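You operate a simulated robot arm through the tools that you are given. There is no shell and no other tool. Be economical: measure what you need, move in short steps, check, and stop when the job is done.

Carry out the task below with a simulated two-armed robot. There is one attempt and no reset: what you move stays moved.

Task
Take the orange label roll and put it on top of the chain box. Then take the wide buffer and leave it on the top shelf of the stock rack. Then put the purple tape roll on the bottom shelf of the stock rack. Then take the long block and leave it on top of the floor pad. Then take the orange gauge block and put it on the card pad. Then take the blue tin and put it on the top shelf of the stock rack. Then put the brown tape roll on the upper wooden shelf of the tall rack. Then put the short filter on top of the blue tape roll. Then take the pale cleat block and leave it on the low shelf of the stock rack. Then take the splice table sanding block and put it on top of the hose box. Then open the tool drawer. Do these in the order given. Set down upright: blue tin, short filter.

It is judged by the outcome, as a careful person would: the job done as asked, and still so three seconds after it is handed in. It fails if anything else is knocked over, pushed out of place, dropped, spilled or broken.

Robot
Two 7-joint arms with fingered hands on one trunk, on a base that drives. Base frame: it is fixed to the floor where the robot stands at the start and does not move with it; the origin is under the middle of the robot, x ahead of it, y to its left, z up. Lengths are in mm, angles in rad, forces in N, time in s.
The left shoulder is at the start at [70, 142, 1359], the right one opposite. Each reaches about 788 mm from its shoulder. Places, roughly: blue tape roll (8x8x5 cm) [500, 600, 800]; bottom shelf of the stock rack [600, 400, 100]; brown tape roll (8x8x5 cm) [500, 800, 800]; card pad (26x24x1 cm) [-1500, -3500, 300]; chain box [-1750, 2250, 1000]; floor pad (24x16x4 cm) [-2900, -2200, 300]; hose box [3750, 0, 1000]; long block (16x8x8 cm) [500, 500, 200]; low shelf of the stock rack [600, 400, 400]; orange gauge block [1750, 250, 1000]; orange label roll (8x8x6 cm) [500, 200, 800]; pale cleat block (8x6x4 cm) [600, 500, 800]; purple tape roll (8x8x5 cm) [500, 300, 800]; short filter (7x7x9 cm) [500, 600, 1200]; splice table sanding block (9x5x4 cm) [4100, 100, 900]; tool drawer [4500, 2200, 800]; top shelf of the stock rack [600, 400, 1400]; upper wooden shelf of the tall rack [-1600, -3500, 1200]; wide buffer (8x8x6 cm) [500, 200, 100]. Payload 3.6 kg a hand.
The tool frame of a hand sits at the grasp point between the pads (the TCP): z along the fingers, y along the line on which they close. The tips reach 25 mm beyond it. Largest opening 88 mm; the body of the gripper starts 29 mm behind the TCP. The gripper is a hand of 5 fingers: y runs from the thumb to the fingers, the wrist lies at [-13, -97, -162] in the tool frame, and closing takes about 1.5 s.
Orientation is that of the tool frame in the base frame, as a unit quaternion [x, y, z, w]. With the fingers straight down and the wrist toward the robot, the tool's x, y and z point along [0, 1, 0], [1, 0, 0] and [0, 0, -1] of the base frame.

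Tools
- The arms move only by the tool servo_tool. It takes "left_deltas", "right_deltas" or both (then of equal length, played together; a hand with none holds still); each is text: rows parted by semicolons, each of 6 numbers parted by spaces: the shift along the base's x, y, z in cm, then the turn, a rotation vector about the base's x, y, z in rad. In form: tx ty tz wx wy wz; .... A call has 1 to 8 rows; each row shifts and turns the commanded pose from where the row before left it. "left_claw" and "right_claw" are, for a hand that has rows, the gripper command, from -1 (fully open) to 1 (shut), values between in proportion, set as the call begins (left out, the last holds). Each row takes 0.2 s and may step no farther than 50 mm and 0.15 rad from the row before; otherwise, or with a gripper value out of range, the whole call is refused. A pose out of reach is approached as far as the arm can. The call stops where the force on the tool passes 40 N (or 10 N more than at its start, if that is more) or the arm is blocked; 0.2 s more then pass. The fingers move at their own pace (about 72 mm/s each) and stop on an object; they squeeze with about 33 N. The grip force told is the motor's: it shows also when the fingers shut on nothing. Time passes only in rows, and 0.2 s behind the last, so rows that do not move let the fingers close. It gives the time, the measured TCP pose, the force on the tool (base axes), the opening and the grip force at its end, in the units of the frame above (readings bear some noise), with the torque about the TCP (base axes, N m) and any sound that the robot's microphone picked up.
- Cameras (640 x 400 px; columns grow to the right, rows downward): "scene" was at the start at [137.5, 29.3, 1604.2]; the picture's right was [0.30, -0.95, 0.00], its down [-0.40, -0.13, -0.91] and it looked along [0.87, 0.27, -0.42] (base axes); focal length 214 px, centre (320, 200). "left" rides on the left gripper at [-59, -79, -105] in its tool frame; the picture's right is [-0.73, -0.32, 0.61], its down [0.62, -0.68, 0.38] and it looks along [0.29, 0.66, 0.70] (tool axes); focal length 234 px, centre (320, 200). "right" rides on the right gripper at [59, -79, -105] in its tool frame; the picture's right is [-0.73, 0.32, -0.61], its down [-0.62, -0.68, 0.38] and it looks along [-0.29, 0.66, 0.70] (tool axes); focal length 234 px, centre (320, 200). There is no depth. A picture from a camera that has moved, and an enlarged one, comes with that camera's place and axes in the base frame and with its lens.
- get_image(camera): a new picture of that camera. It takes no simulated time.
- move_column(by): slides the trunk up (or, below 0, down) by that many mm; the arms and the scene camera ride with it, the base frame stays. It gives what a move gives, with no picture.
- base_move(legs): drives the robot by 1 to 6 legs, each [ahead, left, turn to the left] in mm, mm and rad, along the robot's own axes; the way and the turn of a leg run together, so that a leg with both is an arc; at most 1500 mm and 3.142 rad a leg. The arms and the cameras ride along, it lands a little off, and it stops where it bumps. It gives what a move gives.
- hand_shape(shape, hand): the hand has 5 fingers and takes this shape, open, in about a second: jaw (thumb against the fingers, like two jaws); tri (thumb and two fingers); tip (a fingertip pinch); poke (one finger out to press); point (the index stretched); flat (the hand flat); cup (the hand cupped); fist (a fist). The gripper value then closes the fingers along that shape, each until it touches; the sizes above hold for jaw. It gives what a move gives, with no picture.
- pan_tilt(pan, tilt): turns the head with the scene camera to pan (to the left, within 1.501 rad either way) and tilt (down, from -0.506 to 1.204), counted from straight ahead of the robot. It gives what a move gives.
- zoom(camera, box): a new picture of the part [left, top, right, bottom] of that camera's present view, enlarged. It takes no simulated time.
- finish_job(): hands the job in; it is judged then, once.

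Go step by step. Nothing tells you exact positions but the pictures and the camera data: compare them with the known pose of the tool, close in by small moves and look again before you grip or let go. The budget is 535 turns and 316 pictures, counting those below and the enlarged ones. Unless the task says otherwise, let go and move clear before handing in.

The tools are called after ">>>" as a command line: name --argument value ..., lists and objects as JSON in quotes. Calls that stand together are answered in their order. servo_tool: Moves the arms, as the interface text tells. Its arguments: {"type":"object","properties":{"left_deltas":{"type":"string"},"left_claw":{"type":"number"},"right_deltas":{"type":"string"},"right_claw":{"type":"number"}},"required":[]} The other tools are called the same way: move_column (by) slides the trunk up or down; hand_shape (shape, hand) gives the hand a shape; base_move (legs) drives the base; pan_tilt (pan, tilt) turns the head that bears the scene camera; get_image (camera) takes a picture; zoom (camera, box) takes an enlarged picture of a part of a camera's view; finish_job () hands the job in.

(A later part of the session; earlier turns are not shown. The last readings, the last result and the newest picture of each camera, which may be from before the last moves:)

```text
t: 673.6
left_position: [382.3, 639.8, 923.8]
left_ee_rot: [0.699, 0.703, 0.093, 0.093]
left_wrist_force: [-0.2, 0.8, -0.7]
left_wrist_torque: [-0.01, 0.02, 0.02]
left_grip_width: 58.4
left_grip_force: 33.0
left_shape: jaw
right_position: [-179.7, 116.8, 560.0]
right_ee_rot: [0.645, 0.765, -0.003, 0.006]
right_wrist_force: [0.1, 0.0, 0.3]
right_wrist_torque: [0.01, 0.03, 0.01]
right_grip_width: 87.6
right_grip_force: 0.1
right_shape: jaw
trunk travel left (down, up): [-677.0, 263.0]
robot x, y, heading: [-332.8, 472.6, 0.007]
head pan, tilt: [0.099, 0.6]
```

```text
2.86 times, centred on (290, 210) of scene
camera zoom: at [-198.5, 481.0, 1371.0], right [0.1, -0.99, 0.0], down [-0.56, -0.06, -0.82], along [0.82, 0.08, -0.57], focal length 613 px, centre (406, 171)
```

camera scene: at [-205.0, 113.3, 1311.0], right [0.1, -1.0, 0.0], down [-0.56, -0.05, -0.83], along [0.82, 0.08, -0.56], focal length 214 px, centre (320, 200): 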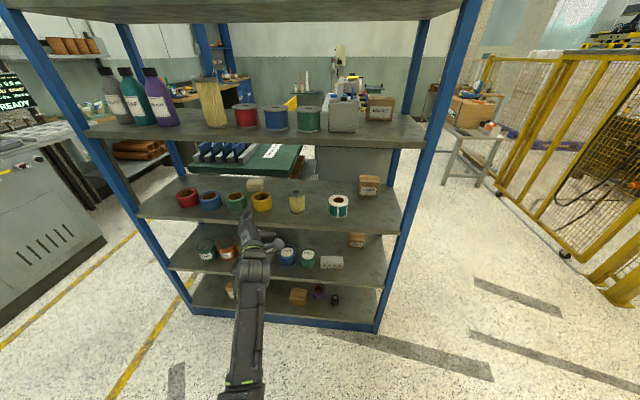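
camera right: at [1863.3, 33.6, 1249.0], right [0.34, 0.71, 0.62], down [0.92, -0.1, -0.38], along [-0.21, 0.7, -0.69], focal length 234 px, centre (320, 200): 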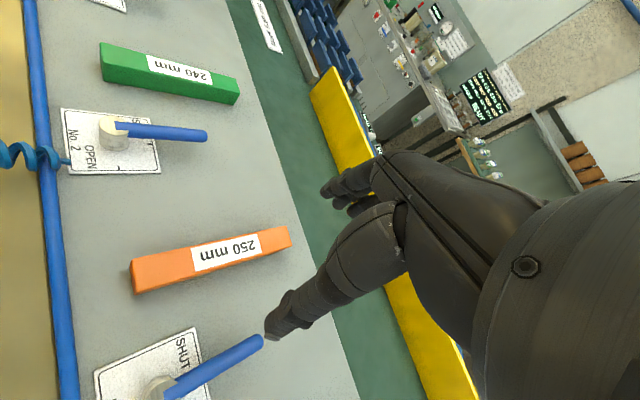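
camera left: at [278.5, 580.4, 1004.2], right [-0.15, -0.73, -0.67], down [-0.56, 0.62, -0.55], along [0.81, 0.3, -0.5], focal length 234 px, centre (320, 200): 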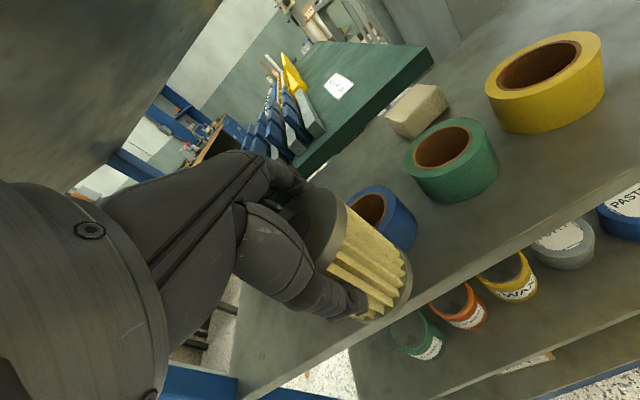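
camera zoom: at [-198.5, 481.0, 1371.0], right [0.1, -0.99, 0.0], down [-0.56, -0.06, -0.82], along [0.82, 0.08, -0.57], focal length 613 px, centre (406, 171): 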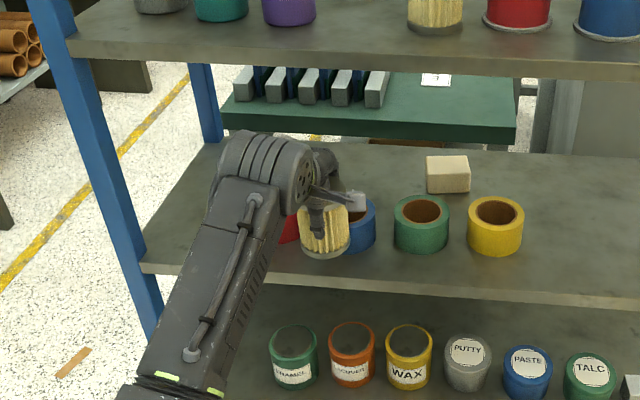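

The blue roll's centre is about (497, 630). With this tilt the filter's base sits ~20 mm ahead of the tool point, so I'll aim the tool at x≈479, reduce the tilt slightly and drive in.

>>> servo_tool --left_deltas "0 -0.9 0.4 0 0.05 0; 0 0 0 0 0 0"

>>> base_move --legs '[[70, 0, -0.004]]'

>>> get_image --camera "left"

>>> zoom --camera "scene" --box '[240, 160, 380, 280]'

```text
t: 674.2
left_position: [381.6, 631.9, 927.1]
left_ee_rot: [0.701, 0.705, 0.077, 0.075]
left_wrist_force: [-0.6, -1.2, -0.2]
left_wrist_torque: [0.02, 0.0, 0.0]
left_grip_width: 58.2
left_grip_force: 32.9
left_shape: jaw
right_position: [-178.9, 117.6, 559.2]
right_ee_rot: [0.644, 0.765, -0.002, 0.006]
right_wrist_force: [-0.2, 0.5, 0.0]
right_wrist_torque: [0.0, 0.05, 0.03]
right_grip_width: 87.8
right_grip_force: 0.1
right_shape: jaw
trunk travel left (down, up): [-677.0, 263.0]
robot x, y, heading: [-336.8, 468.8, -0.001]
head pan, tilt: [0.099, 0.6]
```

```text
t: 675.2
left_position: [454.9, 627.6, 926.4]
left_ee_rot: [0.703, 0.703, 0.077, 0.075]
left_wrist_force: [0.0, 0.1, -0.5]
left_wrist_torque: [0.0, 0.0, 0.02]
left_grip_width: 58.5
left_grip_force: 33.4
left_shape: jaw
right_position: [-110.0, 116.2, 560.3]
right_ee_rot: [0.646, 0.763, -0.003, 0.006]
right_wrist_force: [0.7, 0.1, 0.3]
right_wrist_torque: [0.0, 0.01, -0.02]
right_grip_width: 87.6
right_grip_force: 0.2
right_shape: jaw
trunk travel left (down, up): [-677.0, 263.0]
robot x, y, heading: [-260.8, 471.8, -0.004]
head pan, tilt: [0.099, 0.6]
```

```text
87 pictures are left
camera left: at [355.5, 567.4, 1012.3], right [-0.19, -0.73, -0.66], down [-0.58, 0.62, -0.52], along [0.79, 0.29, -0.54], focal length 234 px, centre (320, 200)
```

left: 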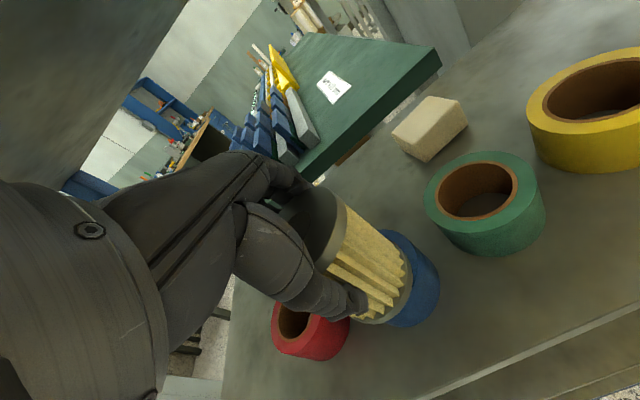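

```text
3.33 times, centred on (310, 220) of scene
camera zoom: at [-125.5, 479.9, 1370.9], right [0.1, -1.0, 0.0], down [-0.56, -0.05, -0.82], along [0.82, 0.08, -0.57], focal length 715 px, centre (353, 133)
```

zoom: 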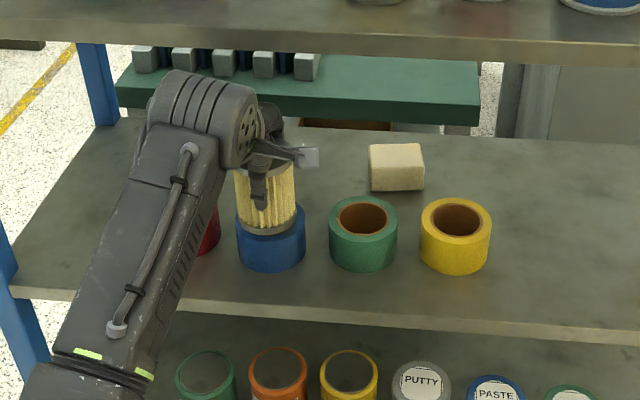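

The filter is about 25 mm short of the roll's centre and laterally aligned. Moving in the last bit.

>>> servo_tool --left_deltas "1.3 0 0 0 0 0; 1.2 0 0 0 0 0; 0 0 0 0 0 0"

>>> zoom --camera "scene" --box '[250, 170, 350, 260]'

>>> get_image --camera "left"

```text
t: 676.0
left_position: [480.9, 625.8, 928.6]
left_ee_rot: [0.703, 0.703, 0.077, 0.076]
left_wrist_force: [-0.8, 0.3, -0.3]
left_wrist_torque: [0.01, -0.01, -0.01]
left_grip_width: 58.4
left_grip_force: 32.9
left_shape: jaw
right_position: [-109.2, 115.6, 558.5]
right_ee_rot: [0.646, 0.763, -0.003, 0.006]
right_wrist_force: [0.6, 0.6, -0.9]
right_wrist_torque: [-0.02, 0.02, 0.02]
right_grip_width: 87.7
right_grip_force: 0.1
right_shape: jaw
trunk travel left (down, up): [-677.0, 263.0]
robot x, y, heading: [-261.6, 468.3, -0.003]
head pan, tilt: [0.099, 0.6]
```

```text
4.44 times, centred on (300, 215) of scene
camera zoom: at [-127.3, 480.0, 1371.1], right [0.1, -1.0, 0.0], down [-0.56, -0.06, -0.83], along [0.82, 0.08, -0.56], focal length 953 px, centre (409, 133)
```

zoom: 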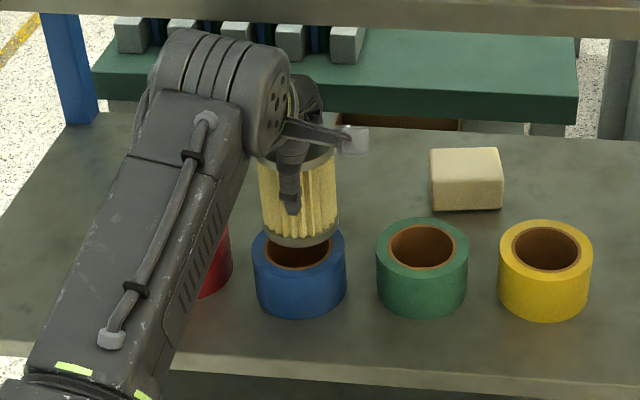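

```text
84 pictures are left
camera left: at [379.7, 567.0, 1013.5], right [-0.18, -0.73, -0.66], down [-0.58, 0.62, -0.52], along [0.79, 0.29, -0.54], focal length 234 px, centre (320, 200)
```

left: 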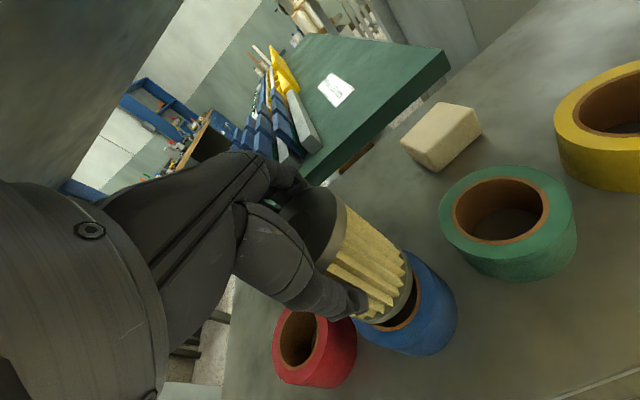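

Well centred over the roll. Lowering gently.

>>> servo_tool --left_deltas "-0.2 0 -0.6 0 0 0; 0 0 -0.6 0 0 0; 0 0 0 0 0 0"

>>> servo_tool --left_deltas "0 0 -0.4 0 0 0; 0 0 -0.3 0 0 0; 0 0 0 0 0 0"

```text
t: 676.8
left_position: [478.2, 627.6, 915.0]
left_ee_rot: [0.703, 0.703, 0.077, 0.076]
left_wrist_force: [-0.1, 0.0, -0.6]
left_wrist_torque: [0.01, 0.01, 0.01]
left_grip_width: 58.4
left_grip_force: 32.9
left_shape: jaw
right_position: [-109.7, 115.4, 558.3]
right_ee_rot: [0.646, 0.763, -0.002, 0.007]
right_wrist_force: [0.2, -0.4, 1.4]
right_wrist_torque: [-0.01, 0.01, 0.0]
right_grip_width: 87.9
right_grip_force: 0.1
right_shape: jaw
trunk travel left (down, up): [-677.0, 263.0]
robot x, y, heading: [-266.0, 467.9, -0.009]
head pan, tilt: [0.099, 0.6]
```

```text
t: 677.6
left_position: [477.1, 627.4, 907.9]
left_ee_rot: [0.703, 0.703, 0.077, 0.076]
left_wrist_force: [-0.3, 0.6, -1.2]
left_wrist_torque: [0.05, 0.0, 0.01]
left_grip_width: 58.2
left_grip_force: 33.0
left_shape: jaw
right_position: [-108.2, 114.6, 559.5]
right_ee_rot: [0.646, 0.763, -0.002, 0.006]
right_wrist_force: [-0.7, -0.2, -1.1]
right_wrist_torque: [0.02, 0.0, -0.03]
right_grip_width: 87.9
right_grip_force: 0.1
right_shape: jaw
trunk travel left (down, up): [-677.0, 263.0]
robot x, y, heading: [-262.0, 467.7, -0.003]
head pan, tilt: [0.099, 0.6]
```

>>> servo_tool --left_deltas "0 0 -0.3 0 0 0; 0 0 -0.2 0 0 0; 0 0 0 0 0 0"

>>> zoom --camera "scene" --box '[250, 170, 350, 260]'

```text
t: 678.4
left_position: [478.8, 626.2, 903.1]
left_ee_rot: [0.703, 0.703, 0.076, 0.075]
left_wrist_force: [-0.5, 0.2, -1.7]
left_wrist_torque: [-0.01, -0.02, 0.03]
left_grip_width: 57.9
left_grip_force: 32.7
left_shape: jaw
right_position: [-109.8, 115.4, 559.2]
right_ee_rot: [0.647, 0.763, -0.003, 0.006]
right_wrist_force: [0.3, 0.1, -0.5]
right_wrist_torque: [0.0, -0.02, -0.01]
right_grip_width: 87.8
right_grip_force: 0.1
right_shape: jaw
trunk travel left (down, up): [-677.0, 263.0]
robot x, y, heading: [-265.2, 472.7, -0.001]
head pan, tilt: [0.099, 0.6]
```

```text
4.44 times, centred on (300, 215) of scene
camera zoom: at [-126.7, 480.0, 1371.0], right [0.1, -1.0, 0.0], down [-0.56, -0.05, -0.82], along [0.82, 0.08, -0.57], focal length 953 px, centre (409, 133)
```

zoom: 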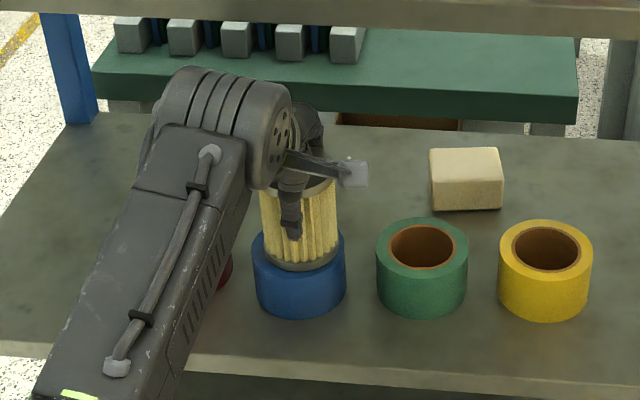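

>>> servo_tool --left_deltas "0 0 -0.3 0 0 0; 0 0 -0.2 0 0 0; 0 0 0 0 0 0"

>>> servo_tool --left_deltas "0 0 -0.3 0 0 0; 0 0 -0.2 0 0 0; 0 0 0 0 0 0"

```text
t: 679.2
left_position: [476.9, 626.1, 901.2]
left_ee_rot: [0.703, 0.703, 0.078, 0.077]
left_wrist_force: [2.2, 0.2, 12.0]
left_wrist_torque: [0.02, 0.07, -0.01]
left_grip_width: 58.1
left_grip_force: 33.3
left_shape: jaw
right_position: [-111.4, 116.3, 559.1]
right_ee_rot: [0.646, 0.763, -0.002, 0.007]
right_wrist_force: [0.3, 0.5, -0.2]
right_wrist_torque: [0.01, -0.06, 0.0]
right_grip_width: 88.1
right_grip_force: 0.1
right_shape: jaw
trunk travel left (down, up): [-677.0, 263.0]
robot x, y, heading: [-267.3, 470.9, -0.0]
head pan, tilt: [0.099, 0.6]
```

```text
t: 680.0
left_position: [475.4, 626.7, 898.8]
left_ee_rot: [0.702, 0.703, 0.08, 0.078]
left_wrist_force: [2.8, 0.6, 29.6]
left_wrist_torque: [0.05, 0.11, 0.01]
left_grip_width: 57.2
left_grip_force: 33.5
left_shape: jaw
right_position: [-111.7, 115.0, 558.4]
right_ee_rot: [0.646, 0.763, -0.001, 0.008]
right_wrist_force: [0.0, -0.1, -0.6]
right_wrist_torque: [-0.01, 0.01, 0.01]
right_grip_width: 87.6
right_grip_force: 0.1
right_shape: jaw
trunk travel left (down, up): [-677.0, 263.0]
robot x, y, heading: [-261.8, 465.1, -0.001]
head pan, tilt: [0.099, 0.6]
```

The filter's near edge rests on the ring. I'll pivot the hand a little more upright around that edge before letting go.

>>> servo_tool --left_deltas "0.25 0 0.1 0 0.03 0; 0.25 0 0 0 0.03 0; 0 0 0 0 0 0"

>>> zoom --camera "scene" --box '[250, 170, 350, 260]'

>>> get_image --camera "left"

```text
t: 680.8
left_position: [478.4, 625.5, 897.0]
left_ee_rot: [0.705, 0.705, 0.056, 0.055]
left_wrist_force: [-4.4, 0.2, 21.2]
left_wrist_torque: [0.06, -0.01, -0.04]
left_grip_width: 56.9
left_grip_force: 33.1
left_shape: jaw
right_position: [-111.7, 115.4, 560.1]
right_ee_rot: [0.646, 0.763, -0.001, 0.007]
right_wrist_force: [-0.3, -0.2, 0.0]
right_wrist_torque: [-0.02, 0.01, -0.01]
right_grip_width: 87.8
right_grip_force: 0.0
right_shape: jaw
trunk travel left (down, up): [-677.0, 263.0]
robot x, y, heading: [-263.1, 473.9, -0.003]
head pan, tilt: [0.099, 0.6]
```

```text
4.44 times, centred on (300, 215) of scene
camera zoom: at [-132.6, 479.0, 1371.6], right [0.1, -1.0, 0.0], down [-0.56, -0.05, -0.83], along [0.82, 0.08, -0.56], focal length 953 px, centre (409, 133)
```

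zoom: 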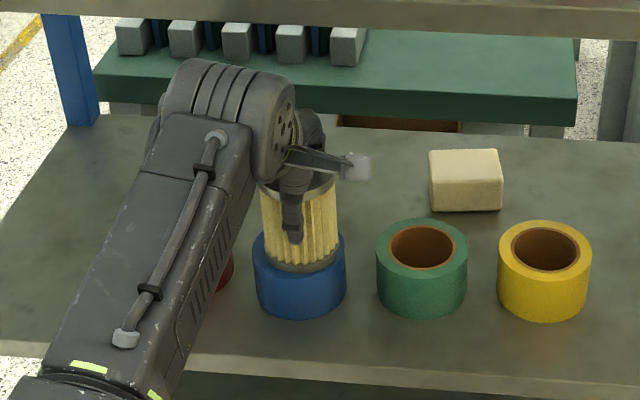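

```text
81 pictures are left
camera left: at [383.1, 566.9, 988.3], right [-0.22, -0.72, -0.65], down [-0.61, 0.62, -0.49], along [0.76, 0.29, -0.58], focal length 234 px, centre (320, 200)
```

left: 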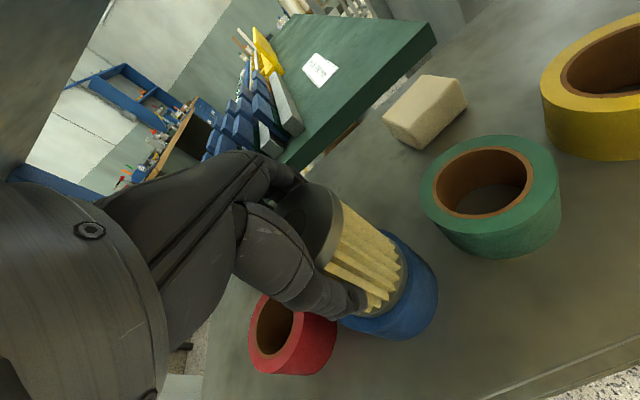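

The filter sits on the roll nearly upright. Releasing.

>>> servo_tool --left_deltas "0 0 0.3 0 0 0; 0 0 0 0 0 0; 0 0 0 0 0 0; 0 0 0 0 0 0; 0 0 0 0 0 0; 0 0 0 0 0 0" --left_claw -1

>>> get_image --camera "left"

>>> zoom --camera "scene" --box '[250, 170, 350, 260]'

```text
t: 682.2
left_position: [483.4, 626.9, 897.2]
left_ee_rot: [0.705, 0.705, 0.056, 0.055]
left_wrist_force: [-0.1, 0.2, 0.2]
left_wrist_torque: [0.01, 0.01, -0.01]
left_grip_width: 88.0
left_grip_force: 0.1
left_shape: jaw
right_position: [-110.0, 114.6, 559.5]
right_ee_rot: [0.646, 0.763, -0.002, 0.006]
right_wrist_force: [-0.7, -0.5, -0.1]
right_wrist_torque: [0.03, 0.0, 0.03]
right_grip_width: 88.0
right_grip_force: 0.0
right_shape: jaw
trunk travel left (down, up): [-677.0, 263.0]
robot x, y, heading: [-266.1, 471.1, 0.003]
head pan, tilt: [0.099, 0.6]
```

```text
80 pictures are left
camera left: at [388.0, 567.6, 989.1], right [-0.22, -0.73, -0.65], down [-0.61, 0.62, -0.48], along [0.76, 0.29, -0.59], focal length 234 px, centre (320, 200)
```

left: 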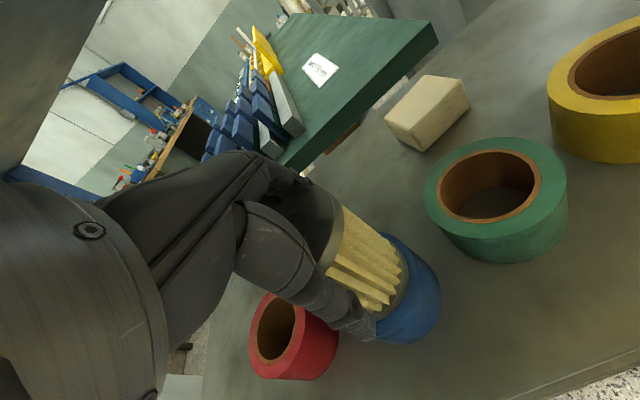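

```text
4.44 times, centred on (300, 215) of scene
camera zoom: at [-126.8, 479.9, 1371.0], right [0.1, -1.0, 0.0], down [-0.56, -0.05, -0.83], along [0.82, 0.08, -0.57], focal length 953 px, centre (409, 133)
```

zoom: 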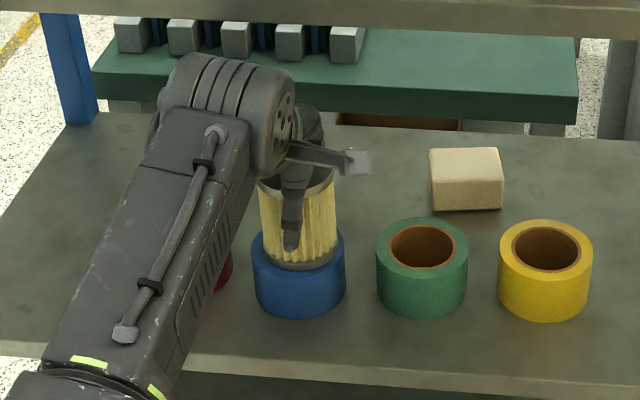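

Released and standing on the roll. I'll lift the fingers out by rising and tilting back in small steps.

>>> servo_tool --left_deltas "0.3 0 0.2 0 0 0; 0.2 0 0.5 0 -0.05 0; 0.1 0 0.6 0 -0.05 0; 0 0 0.6 0 -0.05 0; 0 0 0.6 0 -0.05 0; 0 0 0.5 0 -0.05 0; 0 0 0 0 0 0"

>>> get_image --camera "left"

```text
t: 683.8
left_position: [488.0, 626.9, 926.5]
left_ee_rot: [0.692, 0.693, 0.144, 0.141]
left_wrist_force: [-0.3, -0.5, 0.4]
left_wrist_torque: [-0.01, 0.03, -0.01]
left_grip_width: 87.6
left_grip_force: 0.1
left_shape: jaw
right_position: [-109.8, 115.4, 559.9]
right_ee_rot: [0.646, 0.764, -0.002, 0.005]
right_wrist_force: [0.5, -0.7, -0.7]
right_wrist_torque: [-0.02, -0.03, -0.01]
right_grip_width: 87.7
right_grip_force: 0.1
right_shape: jaw
trunk travel left (down, up): [-677.0, 263.0]
robot x, y, heading: [-265.3, 464.7, -0.002]
head pan, tilt: [0.099, 0.6]
```

```text
78 pictures are left
camera left: at [374.1, 567.2, 991.8], right [-0.06, -0.73, -0.69], down [-0.47, 0.62, -0.62], along [0.88, 0.29, -0.38], focal length 234 px, centre (320, 200)
```

left: 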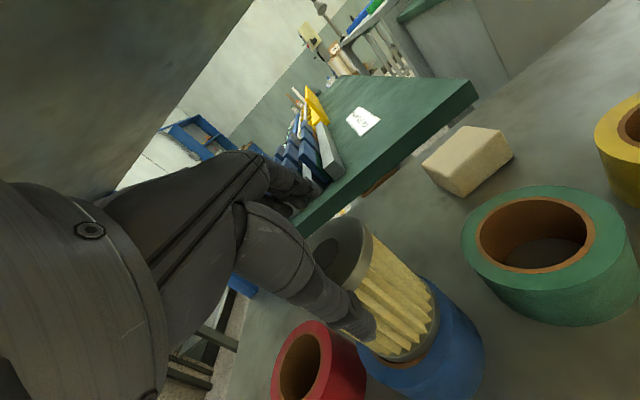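

>>> servo_tool --left_deltas "-0.3 0 0.4 0 -0.05 0; -0.3 0 0.4 0 -0.05 0; -0.5 0 0.2 0 -0.05 0; 0 0 0 0 0 0"

>>> base_move --legs '[[-75, 0, 0]]'

>>> zoom --camera "scene" --box '[230, 150, 370, 270]'

```text
t: 684.8
left_position: [477.5, 626.7, 936.3]
left_ee_rot: [0.68, 0.68, 0.195, 0.193]
left_wrist_force: [-0.2, -0.3, 0.5]
left_wrist_torque: [0.01, 0.0, 0.01]
left_grip_width: 88.1
left_grip_force: 0.0
left_shape: jaw
right_position: [-108.4, 116.1, 559.0]
right_ee_rot: [0.646, 0.763, -0.003, 0.005]
right_wrist_force: [0.1, -0.9, 0.0]
right_wrist_torque: [-0.02, 0.02, 0.02]
right_grip_width: 87.8
right_grip_force: 0.0
right_shape: jaw
trunk travel left (down, up): [-677.0, 263.0]
robot x, y, heading: [-263.9, 469.8, -0.003]
head pan, tilt: [0.099, 0.6]
```

```text
t: 685.8
left_position: [402.9, 627.7, 937.4]
left_ee_rot: [0.68, 0.68, 0.195, 0.194]
left_wrist_force: [-0.5, -0.1, 1.5]
left_wrist_torque: [0.01, 0.01, 0.0]
left_grip_width: 87.7
left_grip_force: 0.0
left_shape: jaw
right_position: [-183.0, 116.0, 558.8]
right_ee_rot: [0.645, 0.764, -0.001, 0.006]
right_wrist_force: [-0.4, 0.7, -0.2]
right_wrist_torque: [-0.05, -0.01, 0.02]
right_grip_width: 87.9
right_grip_force: 0.0
right_shape: jaw
trunk travel left (down, up): [-677.0, 263.0]
robot x, y, heading: [-339.9, 467.5, -0.001]
head pan, tilt: [0.099, 0.6]
```

```text
3.33 times, centred on (300, 210) of scene
camera zoom: at [-201.8, 480.3, 1371.2], right [0.1, -1.0, 0.0], down [-0.56, -0.06, -0.83], along [0.82, 0.08, -0.56], focal length 715 px, centre (387, 167)
```

zoom: 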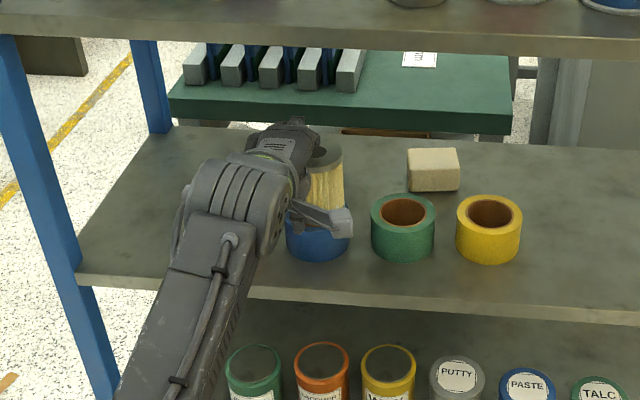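

The short filter stands on the blue roll. Next the pale cleat block, behind the green roll at about (616, 497). I'll reposition the base to the right and lower a little, keeping the hand tilted to enter above the rolls.

>>> servo_tool --left_deltas "-4 0 0 0 0.05 0; -4 0 0 0 0.05 0; 0 0 0 0 0.05 0; 0 0 0 0 0.04 0; 0 0 0 0 0 0"

>>> base_move --legs '[[0, -130, 0]]'

>>> move_column --by -62

>>> get_image --camera "left"

>>> zoom --camera "scene" --box '[220, 120, 400, 260]'

```text
t: 687.0
left_position: [322.1, 627.2, 934.9]
left_ee_rot: [0.695, 0.696, 0.13, 0.128]
left_wrist_force: [-0.2, 0.4, 0.1]
left_wrist_torque: [-0.01, 0.01, 0.02]
left_grip_width: 88.1
left_grip_force: 0.1
left_shape: jaw
right_position: [-182.5, 116.2, 559.2]
right_ee_rot: [0.645, 0.764, -0.003, 0.005]
right_wrist_force: [-0.2, -0.1, -0.3]
right_wrist_torque: [-0.02, 0.04, 0.02]
right_grip_width: 88.0
right_grip_force: 0.1
right_shape: jaw
trunk travel left (down, up): [-677.0, 263.0]
robot x, y, heading: [-340.1, 468.8, -0.003]
head pan, tilt: [0.099, 0.6]
```

```text
t: 688.3
left_position: [321.7, 498.0, 935.6]
left_ee_rot: [0.694, 0.696, 0.129, 0.128]
left_wrist_force: [-0.4, 0.9, 0.1]
left_wrist_torque: [-0.05, -0.01, -0.01]
left_grip_width: 88.4
left_grip_force: 0.1
left_shape: jaw
right_position: [-180.5, -13.6, 559.8]
right_ee_rot: [0.645, 0.765, -0.003, 0.005]
right_wrist_force: [-0.3, 0.1, 0.1]
right_wrist_torque: [0.01, 0.0, 0.0]
right_grip_width: 87.7
right_grip_force: 0.0
right_shape: jaw
trunk travel left (down, up): [-677.0, 263.0]
robot x, y, heading: [-340.5, 334.2, -0.002]
head pan, tilt: [0.099, 0.6]
```

```text
t: 689.4
left_position: [323.5, 498.3, 872.9]
left_ee_rot: [0.694, 0.696, 0.129, 0.128]
left_wrist_force: [-0.6, -0.3, 0.2]
left_wrist_torque: [0.03, 0.0, 0.0]
left_grip_width: 88.1
left_grip_force: 0.1
left_shape: jaw
right_position: [-181.2, -14.0, 497.4]
right_ee_rot: [0.644, 0.765, -0.003, 0.006]
right_wrist_force: [-0.5, 0.5, 0.4]
right_wrist_torque: [0.02, -0.01, -0.03]
right_grip_width: 87.9
right_grip_force: 0.0
right_shape: jaw
trunk travel left (down, up): [-615.0, 325.0]
robot x, y, heading: [-337.0, 333.4, 0.002]
head pan, tilt: [0.099, 0.6]
```

```text
76 pictures are left
camera left: at [211.1, 439.1, 942.8], right [-0.08, -0.73, -0.68], down [-0.5, 0.62, -0.6], along [0.86, 0.29, -0.41], focal length 234 px, centre (320, 200)
```

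left: 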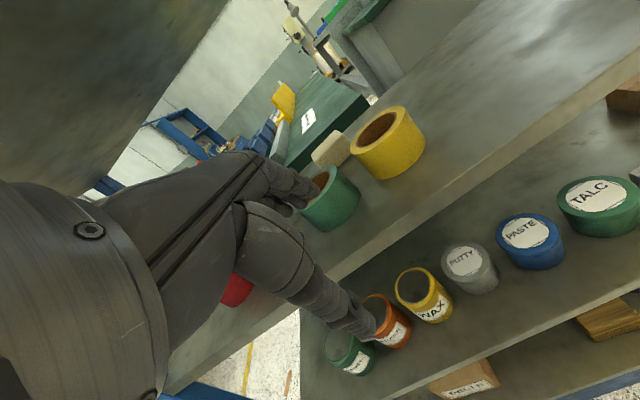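

```text
2.86 times, centred on (310, 190) of scene
camera zoom: at [-200.8, 349.8, 1309.1], right [0.1, -0.99, 0.0], down [-0.56, -0.06, -0.83], along [0.82, 0.08, -0.56], focal length 613 px, centre (349, 229)
```

zoom: 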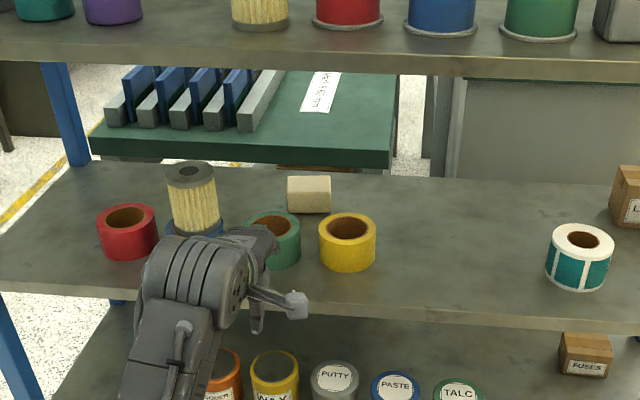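

>>> base_move --legs '[[190, 0, 0]]'

>>> get_image --camera "left"

>>> zoom --camera "scene" --box '[230, 120, 410, 260]'

```text
t: 690.9
left_position: [511.6, 498.4, 872.3]
left_ee_rot: [0.695, 0.696, 0.129, 0.127]
left_wrist_force: [0.5, -0.2, -0.8]
left_wrist_torque: [0.03, 0.0, 0.05]
left_grip_width: 88.2
left_grip_force: 0.2
left_shape: jaw
right_position: [5.9, -14.8, 496.4]
right_ee_rot: [0.645, 0.764, -0.002, 0.006]
right_wrist_force: [-0.3, -0.4, -0.5]
right_wrist_torque: [0.01, 0.01, -0.02]
right_grip_width: 87.9
right_grip_force: 0.1
right_shape: jaw
trunk travel left (down, up): [-615.0, 325.0]
robot x, y, heading: [-147.4, 341.1, 0.002]
head pan, tilt: [0.099, 0.6]
```

```text
74 pictures are left
camera left: at [400.8, 438.5, 942.2], right [-0.08, -0.72, -0.68], down [-0.5, 0.62, -0.6], along [0.86, 0.29, -0.42], focal length 234 px, centre (320, 200)
```

left: 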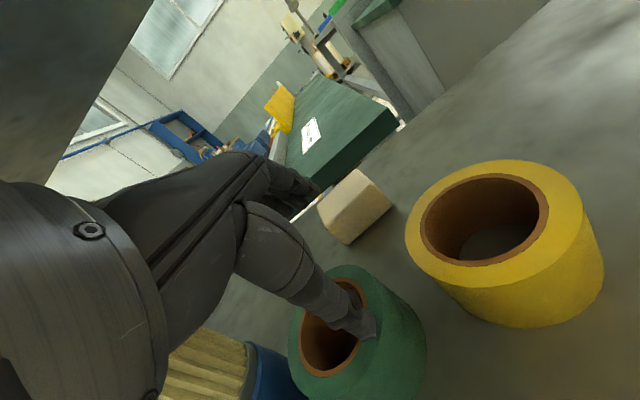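

```text
2.86 times, centred on (320, 190) of scene
camera zoom: at [-11.0, 349.9, 1308.9], right [0.1, -0.99, 0.0], down [-0.56, -0.06, -0.82], along [0.82, 0.08, -0.57], focal length 613 px, centre (320, 229)
```

zoom: 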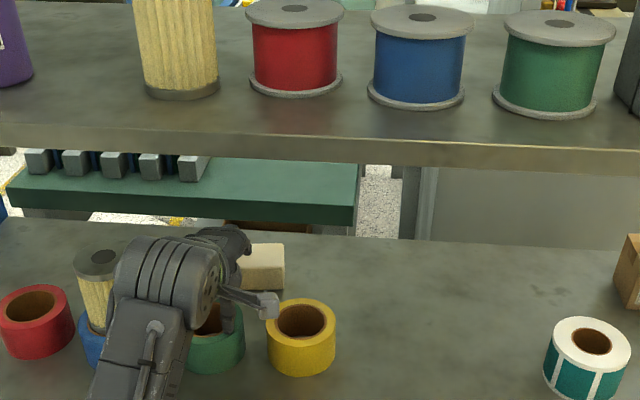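

>>> zoom --camera "left" --box '[290, 140, 430, 260]'

```text
3.33 times, centred on (360, 200) of left
camera zoom: at [400.8, 438.5, 942.2], right [-0.08, -0.72, -0.68], down [-0.5, 0.62, -0.6], along [0.86, 0.29, -0.42], focal length 781 px, centre (187, 200)
```

zoom: 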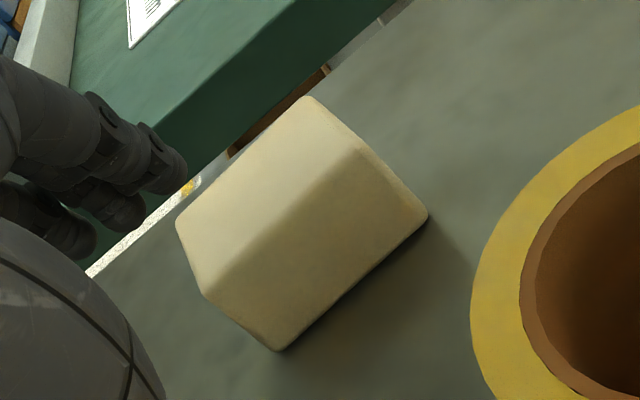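

The block is centred at about (637, 497), top z≈812, turned +0.16 rad. I'll drive in 100 mm and align above it.

>>> base_move --legs '[[100, 0, 0]]'

>>> servo_tool --left_deltas "1 0 0 0 0 0.08; 0.5 0 0 0 0 0.08; 0 0 0 0 0.05 0; 0 0 -0.3 0 0.05 0; 0 0 0 0 0 0"

>>> get_image --camera "left"

>>> zoom --camera "scene" --box '[230, 140, 410, 280]'

```text
t: 692.0
left_position: [609.3, 499.2, 872.5]
left_ee_rot: [0.694, 0.696, 0.129, 0.128]
left_wrist_force: [0.0, -0.7, -0.4]
left_wrist_torque: [-0.04, 0.03, -0.01]
left_grip_width: 88.2
left_grip_force: 0.2
left_shape: jaw
right_position: [103.0, -13.2, 496.9]
right_ee_rot: [0.645, 0.764, -0.002, 0.005]
right_wrist_force: [0.9, 0.0, -0.4]
right_wrist_torque: [-0.01, 0.01, 0.0]
right_grip_width: 88.0
right_grip_force: 0.0
right_shape: jaw
trunk travel left (down, up): [-615.0, 325.0]
robot x, y, heading: [-52.7, 339.4, -0.004]
head pan, tilt: [0.099, 0.6]
```

```text
t: 693.2
left_position: [622.1, 499.2, 871.4]
left_ee_rot: [0.642, 0.755, 0.107, 0.079]
left_wrist_force: [0.7, -0.6, -0.3]
left_wrist_torque: [0.0, 0.02, -0.01]
left_grip_width: 87.8
left_grip_force: 0.0
left_shape: jaw
right_position: [104.3, -14.1, 497.9]
right_ee_rot: [0.644, 0.765, -0.003, 0.005]
right_wrist_force: [0.3, -0.9, 0.1]
right_wrist_torque: [-0.04, 0.01, 0.0]
right_grip_width: 88.0
right_grip_force: 0.1
right_shape: jaw
trunk travel left (down, up): [-615.0, 325.0]
robot x, y, heading: [-52.2, 337.4, 0.005]
head pan, tilt: [0.099, 0.6]
```

```text
71 pictures are left
camera left: at [530.2, 422.0, 950.1], right [-0.03, -0.73, -0.68], down [-0.65, 0.53, -0.54], along [0.76, 0.43, -0.49], focal length 234 px, centre (320, 200)
```

left: 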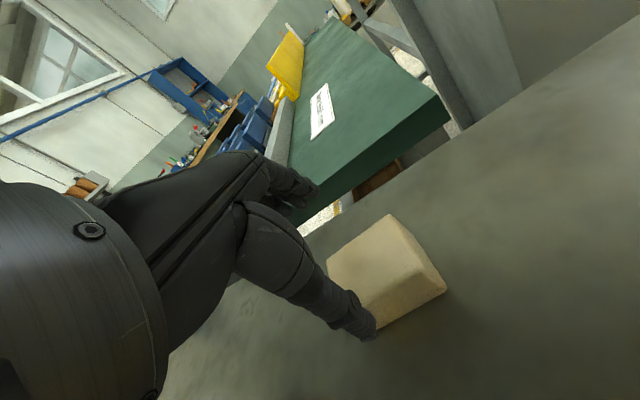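

```text
2.86 times, centred on (320, 210) of scene
camera zoom: at [84.9, 350.3, 1309.1], right [0.1, -0.99, 0.0], down [-0.56, -0.06, -0.83], along [0.82, 0.08, -0.56], focal length 613 px, centre (320, 171)
```

zoom: 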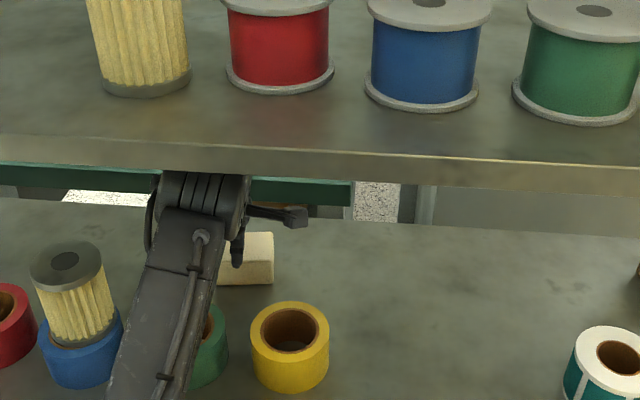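

>>> servo_tool --left_deltas "1 -0.5 -1 0 0.04 0; 0 0 -1.2 0.01 0.04 0; 0 0 -1 0 0 0; 0 0 0 0 0 0"

>>> get_image --camera "left"

```text
t: 694.2
left_position: [634.1, 494.2, 838.9]
left_ee_rot: [0.646, 0.757, 0.086, 0.046]
left_wrist_force: [0.3, 0.2, -0.3]
left_wrist_torque: [0.0, -0.04, 0.01]
left_grip_width: 88.0
left_grip_force: 0.0
left_shape: jaw
right_position: [103.9, -13.1, 497.1]
right_ee_rot: [0.644, 0.765, -0.002, 0.006]
right_wrist_force: [0.0, 0.3, 0.4]
right_wrist_torque: [-0.03, -0.02, 0.0]
right_grip_width: 87.9
right_grip_force: 0.1
right_shape: jaw
trunk travel left (down, up): [-615.0, 325.0]
robot x, y, heading: [-52.7, 342.5, 0.008]
head pan, tilt: [0.099, 0.6]
```

```text
69 pictures are left
camera left: at [546.7, 416.0, 924.2], right [-0.09, -0.72, -0.69], down [-0.69, 0.54, -0.48], along [0.72, 0.43, -0.55], focal length 234 px, centre (320, 200)
```

left: 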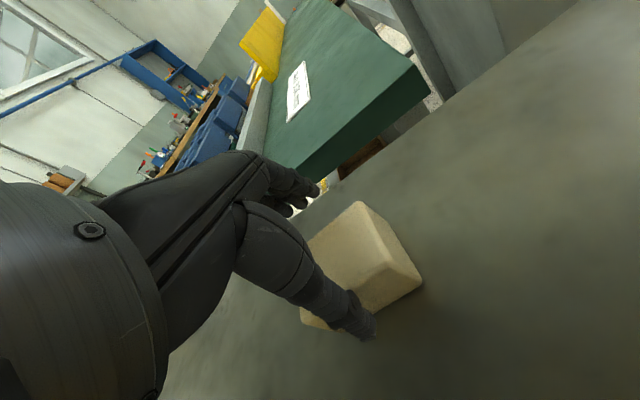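

>>> servo_tool --left_deltas "0 -0.6 -1 0 0 0; 0 0 -1 0 0 0; 0 0 0 0 0 0"

>>> servo_tool --left_deltas "0 0 -0.5 0 0 0; 0 0 -0.4 0 0 0; 0 0 0 0 0 0"

>>> get_image --camera "left"

```text
t: 695.0
left_position: [631.8, 487.0, 817.3]
left_ee_rot: [0.646, 0.757, 0.085, 0.046]
left_wrist_force: [-0.5, -0.5, 0.3]
left_wrist_torque: [-0.04, -0.01, -0.01]
left_grip_width: 88.3
left_grip_force: 0.2
left_shape: jaw
right_position: [103.1, -14.1, 496.8]
right_ee_rot: [0.645, 0.764, -0.003, 0.006]
right_wrist_force: [0.2, -0.9, -0.7]
right_wrist_torque: [-0.03, -0.02, 0.02]
right_grip_width: 88.0
right_grip_force: 0.0
right_shape: jaw
trunk travel left (down, up): [-615.0, 325.0]
robot x, y, heading: [-54.4, 342.5, 0.003]
head pan, tilt: [0.099, 0.6]
```

```text
t: 695.8
left_position: [630.4, 486.5, 812.2]
left_ee_rot: [0.646, 0.757, 0.087, 0.048]
left_wrist_force: [3.0, -0.4, 14.8]
left_wrist_torque: [-0.14, 0.65, 0.03]
left_grip_width: 87.3
left_grip_force: 0.1
left_shape: jaw
right_position: [103.1, -13.5, 496.1]
right_ee_rot: [0.645, 0.764, -0.002, 0.006]
right_wrist_force: [-1.0, 0.0, -0.3]
right_wrist_torque: [-0.01, -0.02, -0.04]
right_grip_width: 87.9
right_grip_force: 0.1
right_shape: jaw
trunk travel left (down, up): [-615.0, 325.0]
robot x, y, heading: [-53.8, 337.7, -0.001]
head pan, tilt: [0.099, 0.6]
```

```text
68 pictures are left
camera left: at [545.4, 409.9, 897.0], right [-0.08, -0.72, -0.69], down [-0.69, 0.54, -0.48], along [0.72, 0.43, -0.54], focal length 234 px, centre (320, 200)
```

left: 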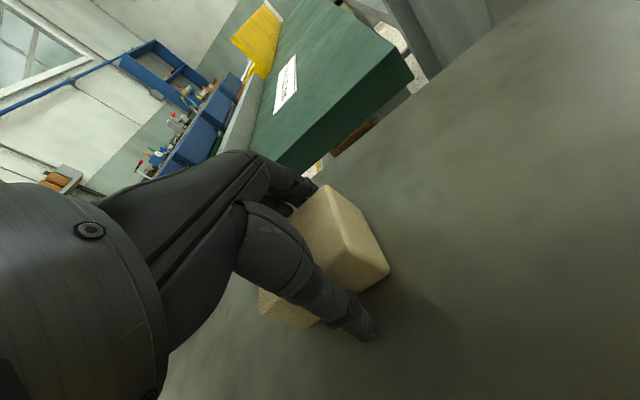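

The thumb touches the shelf; up 3 mm and close.

>>> servo_tool --left_deltas "0 0 0.5 0 0 0; 0 0 0 0 0 0; 0 0 0 0 0 0; 0 0 0 0 0 0; 0 0 0 0 0 0; 0 0 0 0 0 0; 0 0 0 0 0 0; 0 0 0 0 0 0" --left_claw 1

>>> servo_tool --left_deltas "0 0 1 0 0 0; 0 0 1 0 0 0; 0 0 1.5 0 0 0; 0 0 0 0 0 0"

>>> get_image --camera "left"

```text
t: 697.6
left_position: [633.0, 486.5, 815.5]
left_ee_rot: [0.646, 0.757, 0.086, 0.046]
left_wrist_force: [0.5, -0.9, -0.6]
left_wrist_torque: [0.03, -0.01, -0.03]
left_grip_width: 50.8
left_grip_force: 33.0
left_shape: jaw
right_position: [103.2, -13.0, 497.7]
right_ee_rot: [0.645, 0.764, -0.003, 0.006]
right_wrist_force: [-0.3, -0.6, 0.3]
right_wrist_torque: [0.0, 0.0, 0.01]
right_grip_width: 87.8
right_grip_force: 0.0
right_shape: jaw
trunk travel left (down, up): [-615.0, 325.0]
robot x, y, heading: [-50.5, 338.8, -0.002]
head pan, tilt: [0.099, 0.6]
```

```text
t: 698.6
left_position: [634.0, 487.8, 848.0]
left_ee_rot: [0.646, 0.757, 0.086, 0.046]
left_wrist_force: [-0.5, -0.2, -1.4]
left_wrist_torque: [0.0, 0.02, -0.03]
left_grip_width: 50.9
left_grip_force: 32.9
left_shape: jaw
right_position: [104.5, -14.3, 496.9]
right_ee_rot: [0.645, 0.764, -0.002, 0.006]
right_wrist_force: [-0.7, 0.1, 0.8]
right_wrist_torque: [-0.03, 0.04, 0.01]
right_grip_width: 88.0
right_grip_force: 0.0
right_shape: jaw
trunk travel left (down, up): [-615.0, 325.0]
robot x, y, heading: [-55.7, 339.0, 0.001]
head pan, tilt: [0.099, 0.6]
```

```text
67 pictures are left
camera left: at [547.5, 411.4, 933.7], right [-0.09, -0.72, -0.69], down [-0.69, 0.54, -0.48], along [0.72, 0.43, -0.55], focal length 234 px, centre (320, 200)
```

left: 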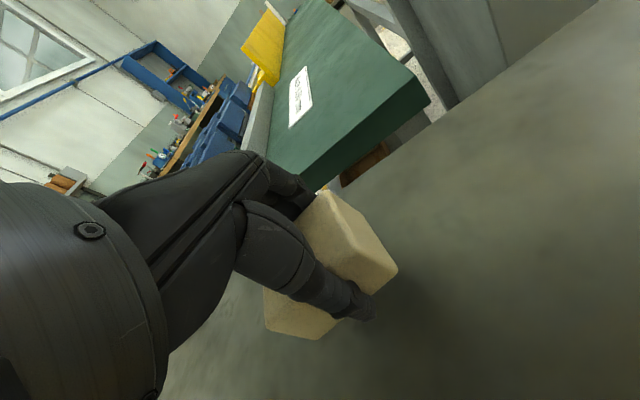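

Held. I'll raise and tilt to clear the rolls, then back straight out.

>>> servo_tool --left_deltas "0 0 1.2 0 -0.07 0; 0 0 1.2 0 -0.07 0; 0 0 1.2 0 -0.07 0; 0 0 0.4 0 0 0; 0 0 0 0 0 0"

>>> get_image --camera "left"

```text
t: 699.8
left_position: [635.5, 487.6, 888.4]
left_ee_rot: [0.633, 0.748, 0.153, 0.126]
left_wrist_force: [0.4, 0.2, -1.5]
left_wrist_torque: [-0.01, -0.02, 0.03]
left_grip_width: 51.0
left_grip_force: 32.7
left_shape: jaw
right_position: [101.8, -13.8, 497.0]
right_ee_rot: [0.645, 0.764, -0.002, 0.005]
right_wrist_force: [0.0, 0.8, -0.6]
right_wrist_torque: [0.02, 0.0, 0.0]
right_grip_width: 88.0
right_grip_force: 0.2
right_shape: jaw
trunk travel left (down, up): [-615.0, 325.0]
robot x, y, heading: [-50.8, 341.0, -0.001]
head pan, tilt: [0.099, 0.6]
```

```text
66 pictures are left
camera left: at [532.6, 410.9, 954.2], right [0.06, -0.72, -0.69], down [-0.58, 0.54, -0.61], along [0.81, 0.43, -0.39], focal length 234 px, centre (320, 200)
```

left: 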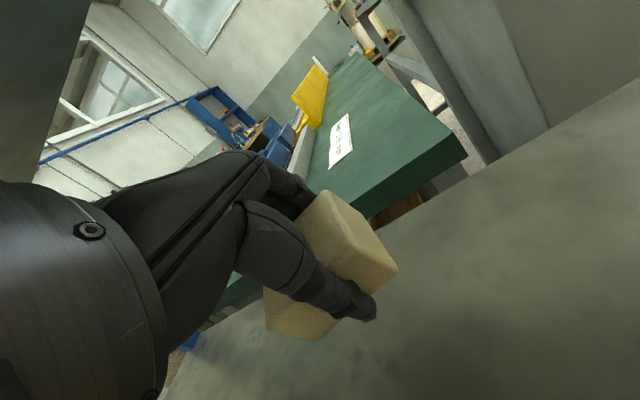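

>>> base_move --legs '[[-285, 0, 0]]'

>>> move_column --by -340

>>> base_move --legs '[[0, -480, 0]]'

>>> get_image --camera "scene"

>>> get_image --camera "left"

```text
t: 701.9
left_position: [342.1, 480.6, 888.7]
left_ee_rot: [0.638, 0.744, 0.152, 0.127]
left_wrist_force: [0.5, 0.6, 0.5]
left_wrist_torque: [-0.02, 0.0, -0.04]
left_grip_width: 51.0
left_grip_force: 32.5
left_shape: jaw
right_position: [-194.3, -14.6, 496.4]
right_ee_rot: [0.649, 0.761, -0.002, 0.006]
right_wrist_force: [-1.0, -1.0, -0.3]
right_wrist_torque: [-0.01, -0.01, 0.01]
right_grip_width: 88.0
right_grip_force: 0.1
right_shape: jaw
trunk travel left (down, up): [-615.0, 325.0]
robot x, y, heading: [-347.0, 343.0, -0.008]
head pan, tilt: [0.099, 0.6]
```

```text
t: 705.2
left_position: [343.3, 480.8, 548.0]
left_ee_rot: [0.638, 0.745, 0.151, 0.126]
left_wrist_force: [0.0, 0.0, -0.9]
left_wrist_torque: [-0.02, 0.0, 0.0]
left_grip_width: 51.0
left_grip_force: 32.8
left_shape: jaw
right_position: [-194.9, -14.2, 156.6]
right_ee_rot: [0.649, 0.761, -0.003, 0.006]
right_wrist_force: [0.3, -0.4, -0.1]
right_wrist_torque: [-0.01, 0.01, -0.01]
right_grip_width: 87.8
right_grip_force: 0.1
right_shape: jaw
trunk travel left (down, up): [-275.0, 665.0]
robot x, y, heading: [-348.2, 341.3, -0.007]
head pan, tilt: [0.099, 0.6]
```

```text
t: 708.0
left_position: [337.4, 2.6, 547.9]
left_ee_rot: [0.638, 0.745, 0.152, 0.125]
left_wrist_force: [0.1, -0.1, -0.7]
left_wrist_torque: [-0.01, 0.03, 0.02]
left_grip_width: 50.7
left_grip_force: 32.9
left_shape: jaw
right_position: [-198.3, -491.0, 156.1]
right_ee_rot: [0.649, 0.761, -0.003, 0.006]
right_wrist_force: [0.3, 0.5, 0.1]
right_wrist_torque: [-0.04, -0.02, 0.01]
right_grip_width: 88.0
right_grip_force: 0.2
right_shape: jaw
trunk travel left (down, up): [-275.0, 665.0]
robot x, y, heading: [-351.9, -140.6, -0.009]
head pan, tilt: [0.099, 0.6]
```

```text
65 pictures are left
camera scene: at [-212.9, -127.8, 969.0], right [0.09, -1.0, 0.0], down [-0.56, -0.05, -0.82], along [0.82, 0.07, -0.57], focal length 214 px, centre (320, 200)
```

scene: 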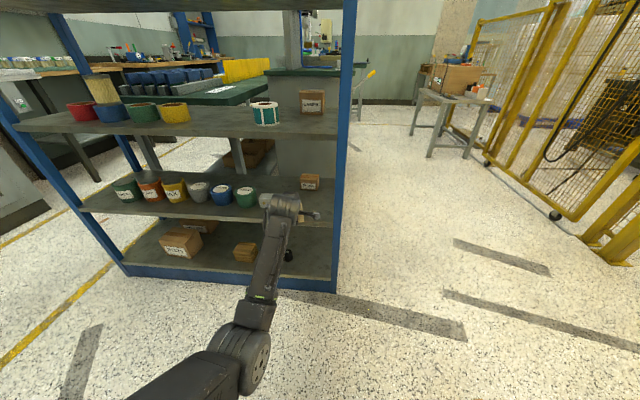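

```text
64 pictures are left
camera left: at [235.3, -71.9, 614.1], right [0.05, -0.72, -0.69], down [-0.57, 0.55, -0.61], along [0.82, 0.42, -0.39], focal length 234 px, centre (320, 200)
```

left: 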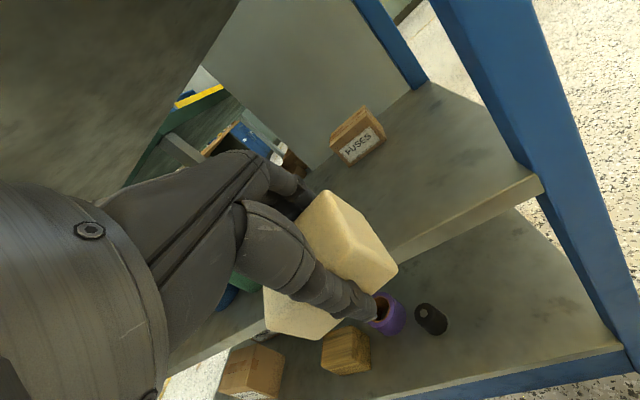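

The right end of the low shelf is free around (470, -20). Driving in and levelling the block.

>>> base_move --legs '[[0, -22, 0.009], [135, 0, 0]]'

>>> servo_tool --left_deltas "0 0 0 0.01 0.1 0; 0 0 0 0.01 0.1 0; 0 0 0 0.01 0.1 0; 0 0 -1 0 0.08 0; 0 0 -1 0 0 0; 0 0 0 0 0 0"

>>> get_image --camera "left"

```text
t: 709.7
left_position: [468.0, -11.4, 547.4]
left_ee_rot: [0.635, 0.747, 0.152, 0.125]
left_wrist_force: [0.0, 0.2, -1.2]
left_wrist_torque: [-0.03, -0.01, 0.01]
left_grip_width: 50.7
left_grip_force: 33.4
left_shape: jaw
right_position: [-64.6, -513.1, 157.4]
right_ee_rot: [0.645, 0.764, -0.003, 0.006]
right_wrist_force: [0.2, 0.0, 0.3]
right_wrist_torque: [-0.03, -0.01, -0.01]
right_grip_width: 87.7
right_grip_force: 0.1
right_shape: jaw
trunk travel left (down, up): [-275.0, 665.0]
robot x, y, heading: [-220.3, -157.5, -0.003]
head pan, tilt: [0.099, 0.6]
```

```text
t: 711.1
left_position: [468.8, -11.6, 528.4]
left_ee_rot: [0.654, 0.755, 0.041, -0.028]
left_wrist_force: [-0.1, 0.2, -0.8]
left_wrist_torque: [0.02, -0.01, -0.03]
left_grip_width: 51.1
left_grip_force: 32.2
left_shape: jaw
right_position: [-64.3, -512.0, 156.4]
right_ee_rot: [0.646, 0.763, -0.002, 0.005]
right_wrist_force: [-0.1, -0.4, -0.9]
right_wrist_torque: [0.0, 0.02, -0.01]
right_grip_width: 87.7
right_grip_force: 0.0
right_shape: jaw
trunk travel left (down, up): [-275.0, 665.0]
robot x, y, heading: [-217.9, -159.6, 0.002]
head pan, tilt: [0.099, 0.6]
```

```text
63 pictures are left
camera left: at [397.1, -91.5, 625.3], right [-0.21, -0.7, -0.68], down [-0.76, 0.56, -0.34], along [0.62, 0.45, -0.65], focal length 234 px, centre (320, 200)
```

left: 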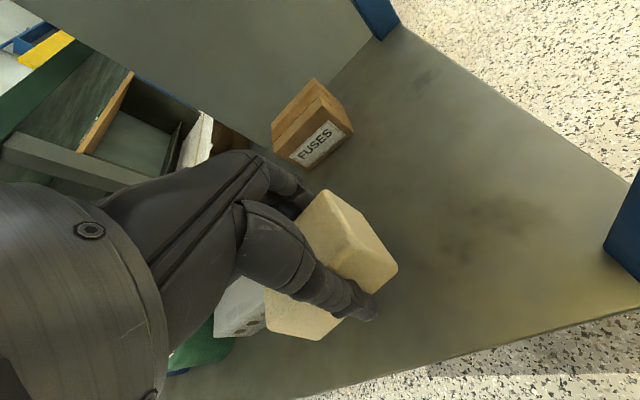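

>>> servo_tool --left_deltas "0 -0.5 -1.5 -0.03 0 0; 0 0 -1.5 0 0 0; 0 0 -0.6 0 0 0; 0 0 0 0 0 0"

>>> servo_tool --left_deltas "0 0 -0.4 0 0 0; 0 0 -0.4 0 0 0; 0 0 0 0 0 0"

```text
t: 712.1
left_position: [467.6, -16.5, 492.8]
left_ee_rot: [0.655, 0.755, 0.03, -0.018]
left_wrist_force: [0.1, -0.1, -1.1]
left_wrist_torque: [0.0, -0.02, -0.04]
left_grip_width: 50.7
left_grip_force: 32.8
left_shape: jaw
right_position: [-64.9, -512.2, 157.0]
right_ee_rot: [0.645, 0.764, -0.003, 0.005]
right_wrist_force: [-0.2, 0.1, -0.9]
right_wrist_torque: [0.0, -0.01, -0.03]
right_grip_width: 87.6
right_grip_force: 0.1
right_shape: jaw
trunk travel left (down, up): [-275.0, 665.0]
robot x, y, heading: [-223.0, -160.0, -0.004]
head pan, tilt: [0.099, 0.6]
```

```text
t: 712.9
left_position: [468.4, -15.5, 486.9]
left_ee_rot: [0.655, 0.755, 0.03, -0.018]
left_wrist_force: [-0.3, -0.3, 2.7]
left_wrist_torque: [0.0, -0.04, 0.01]
left_grip_width: 50.9
left_grip_force: 33.2
left_shape: jaw
right_position: [-64.4, -511.7, 157.1]
right_ee_rot: [0.645, 0.764, -0.002, 0.006]
right_wrist_force: [-0.6, 0.0, -0.1]
right_wrist_torque: [-0.02, 0.01, -0.02]
right_grip_width: 87.9
right_grip_force: 0.0
right_shape: jaw
trunk travel left (down, up): [-275.0, 665.0]
robot x, y, heading: [-220.3, -158.0, 0.0]
head pan, tilt: [0.099, 0.6]
```

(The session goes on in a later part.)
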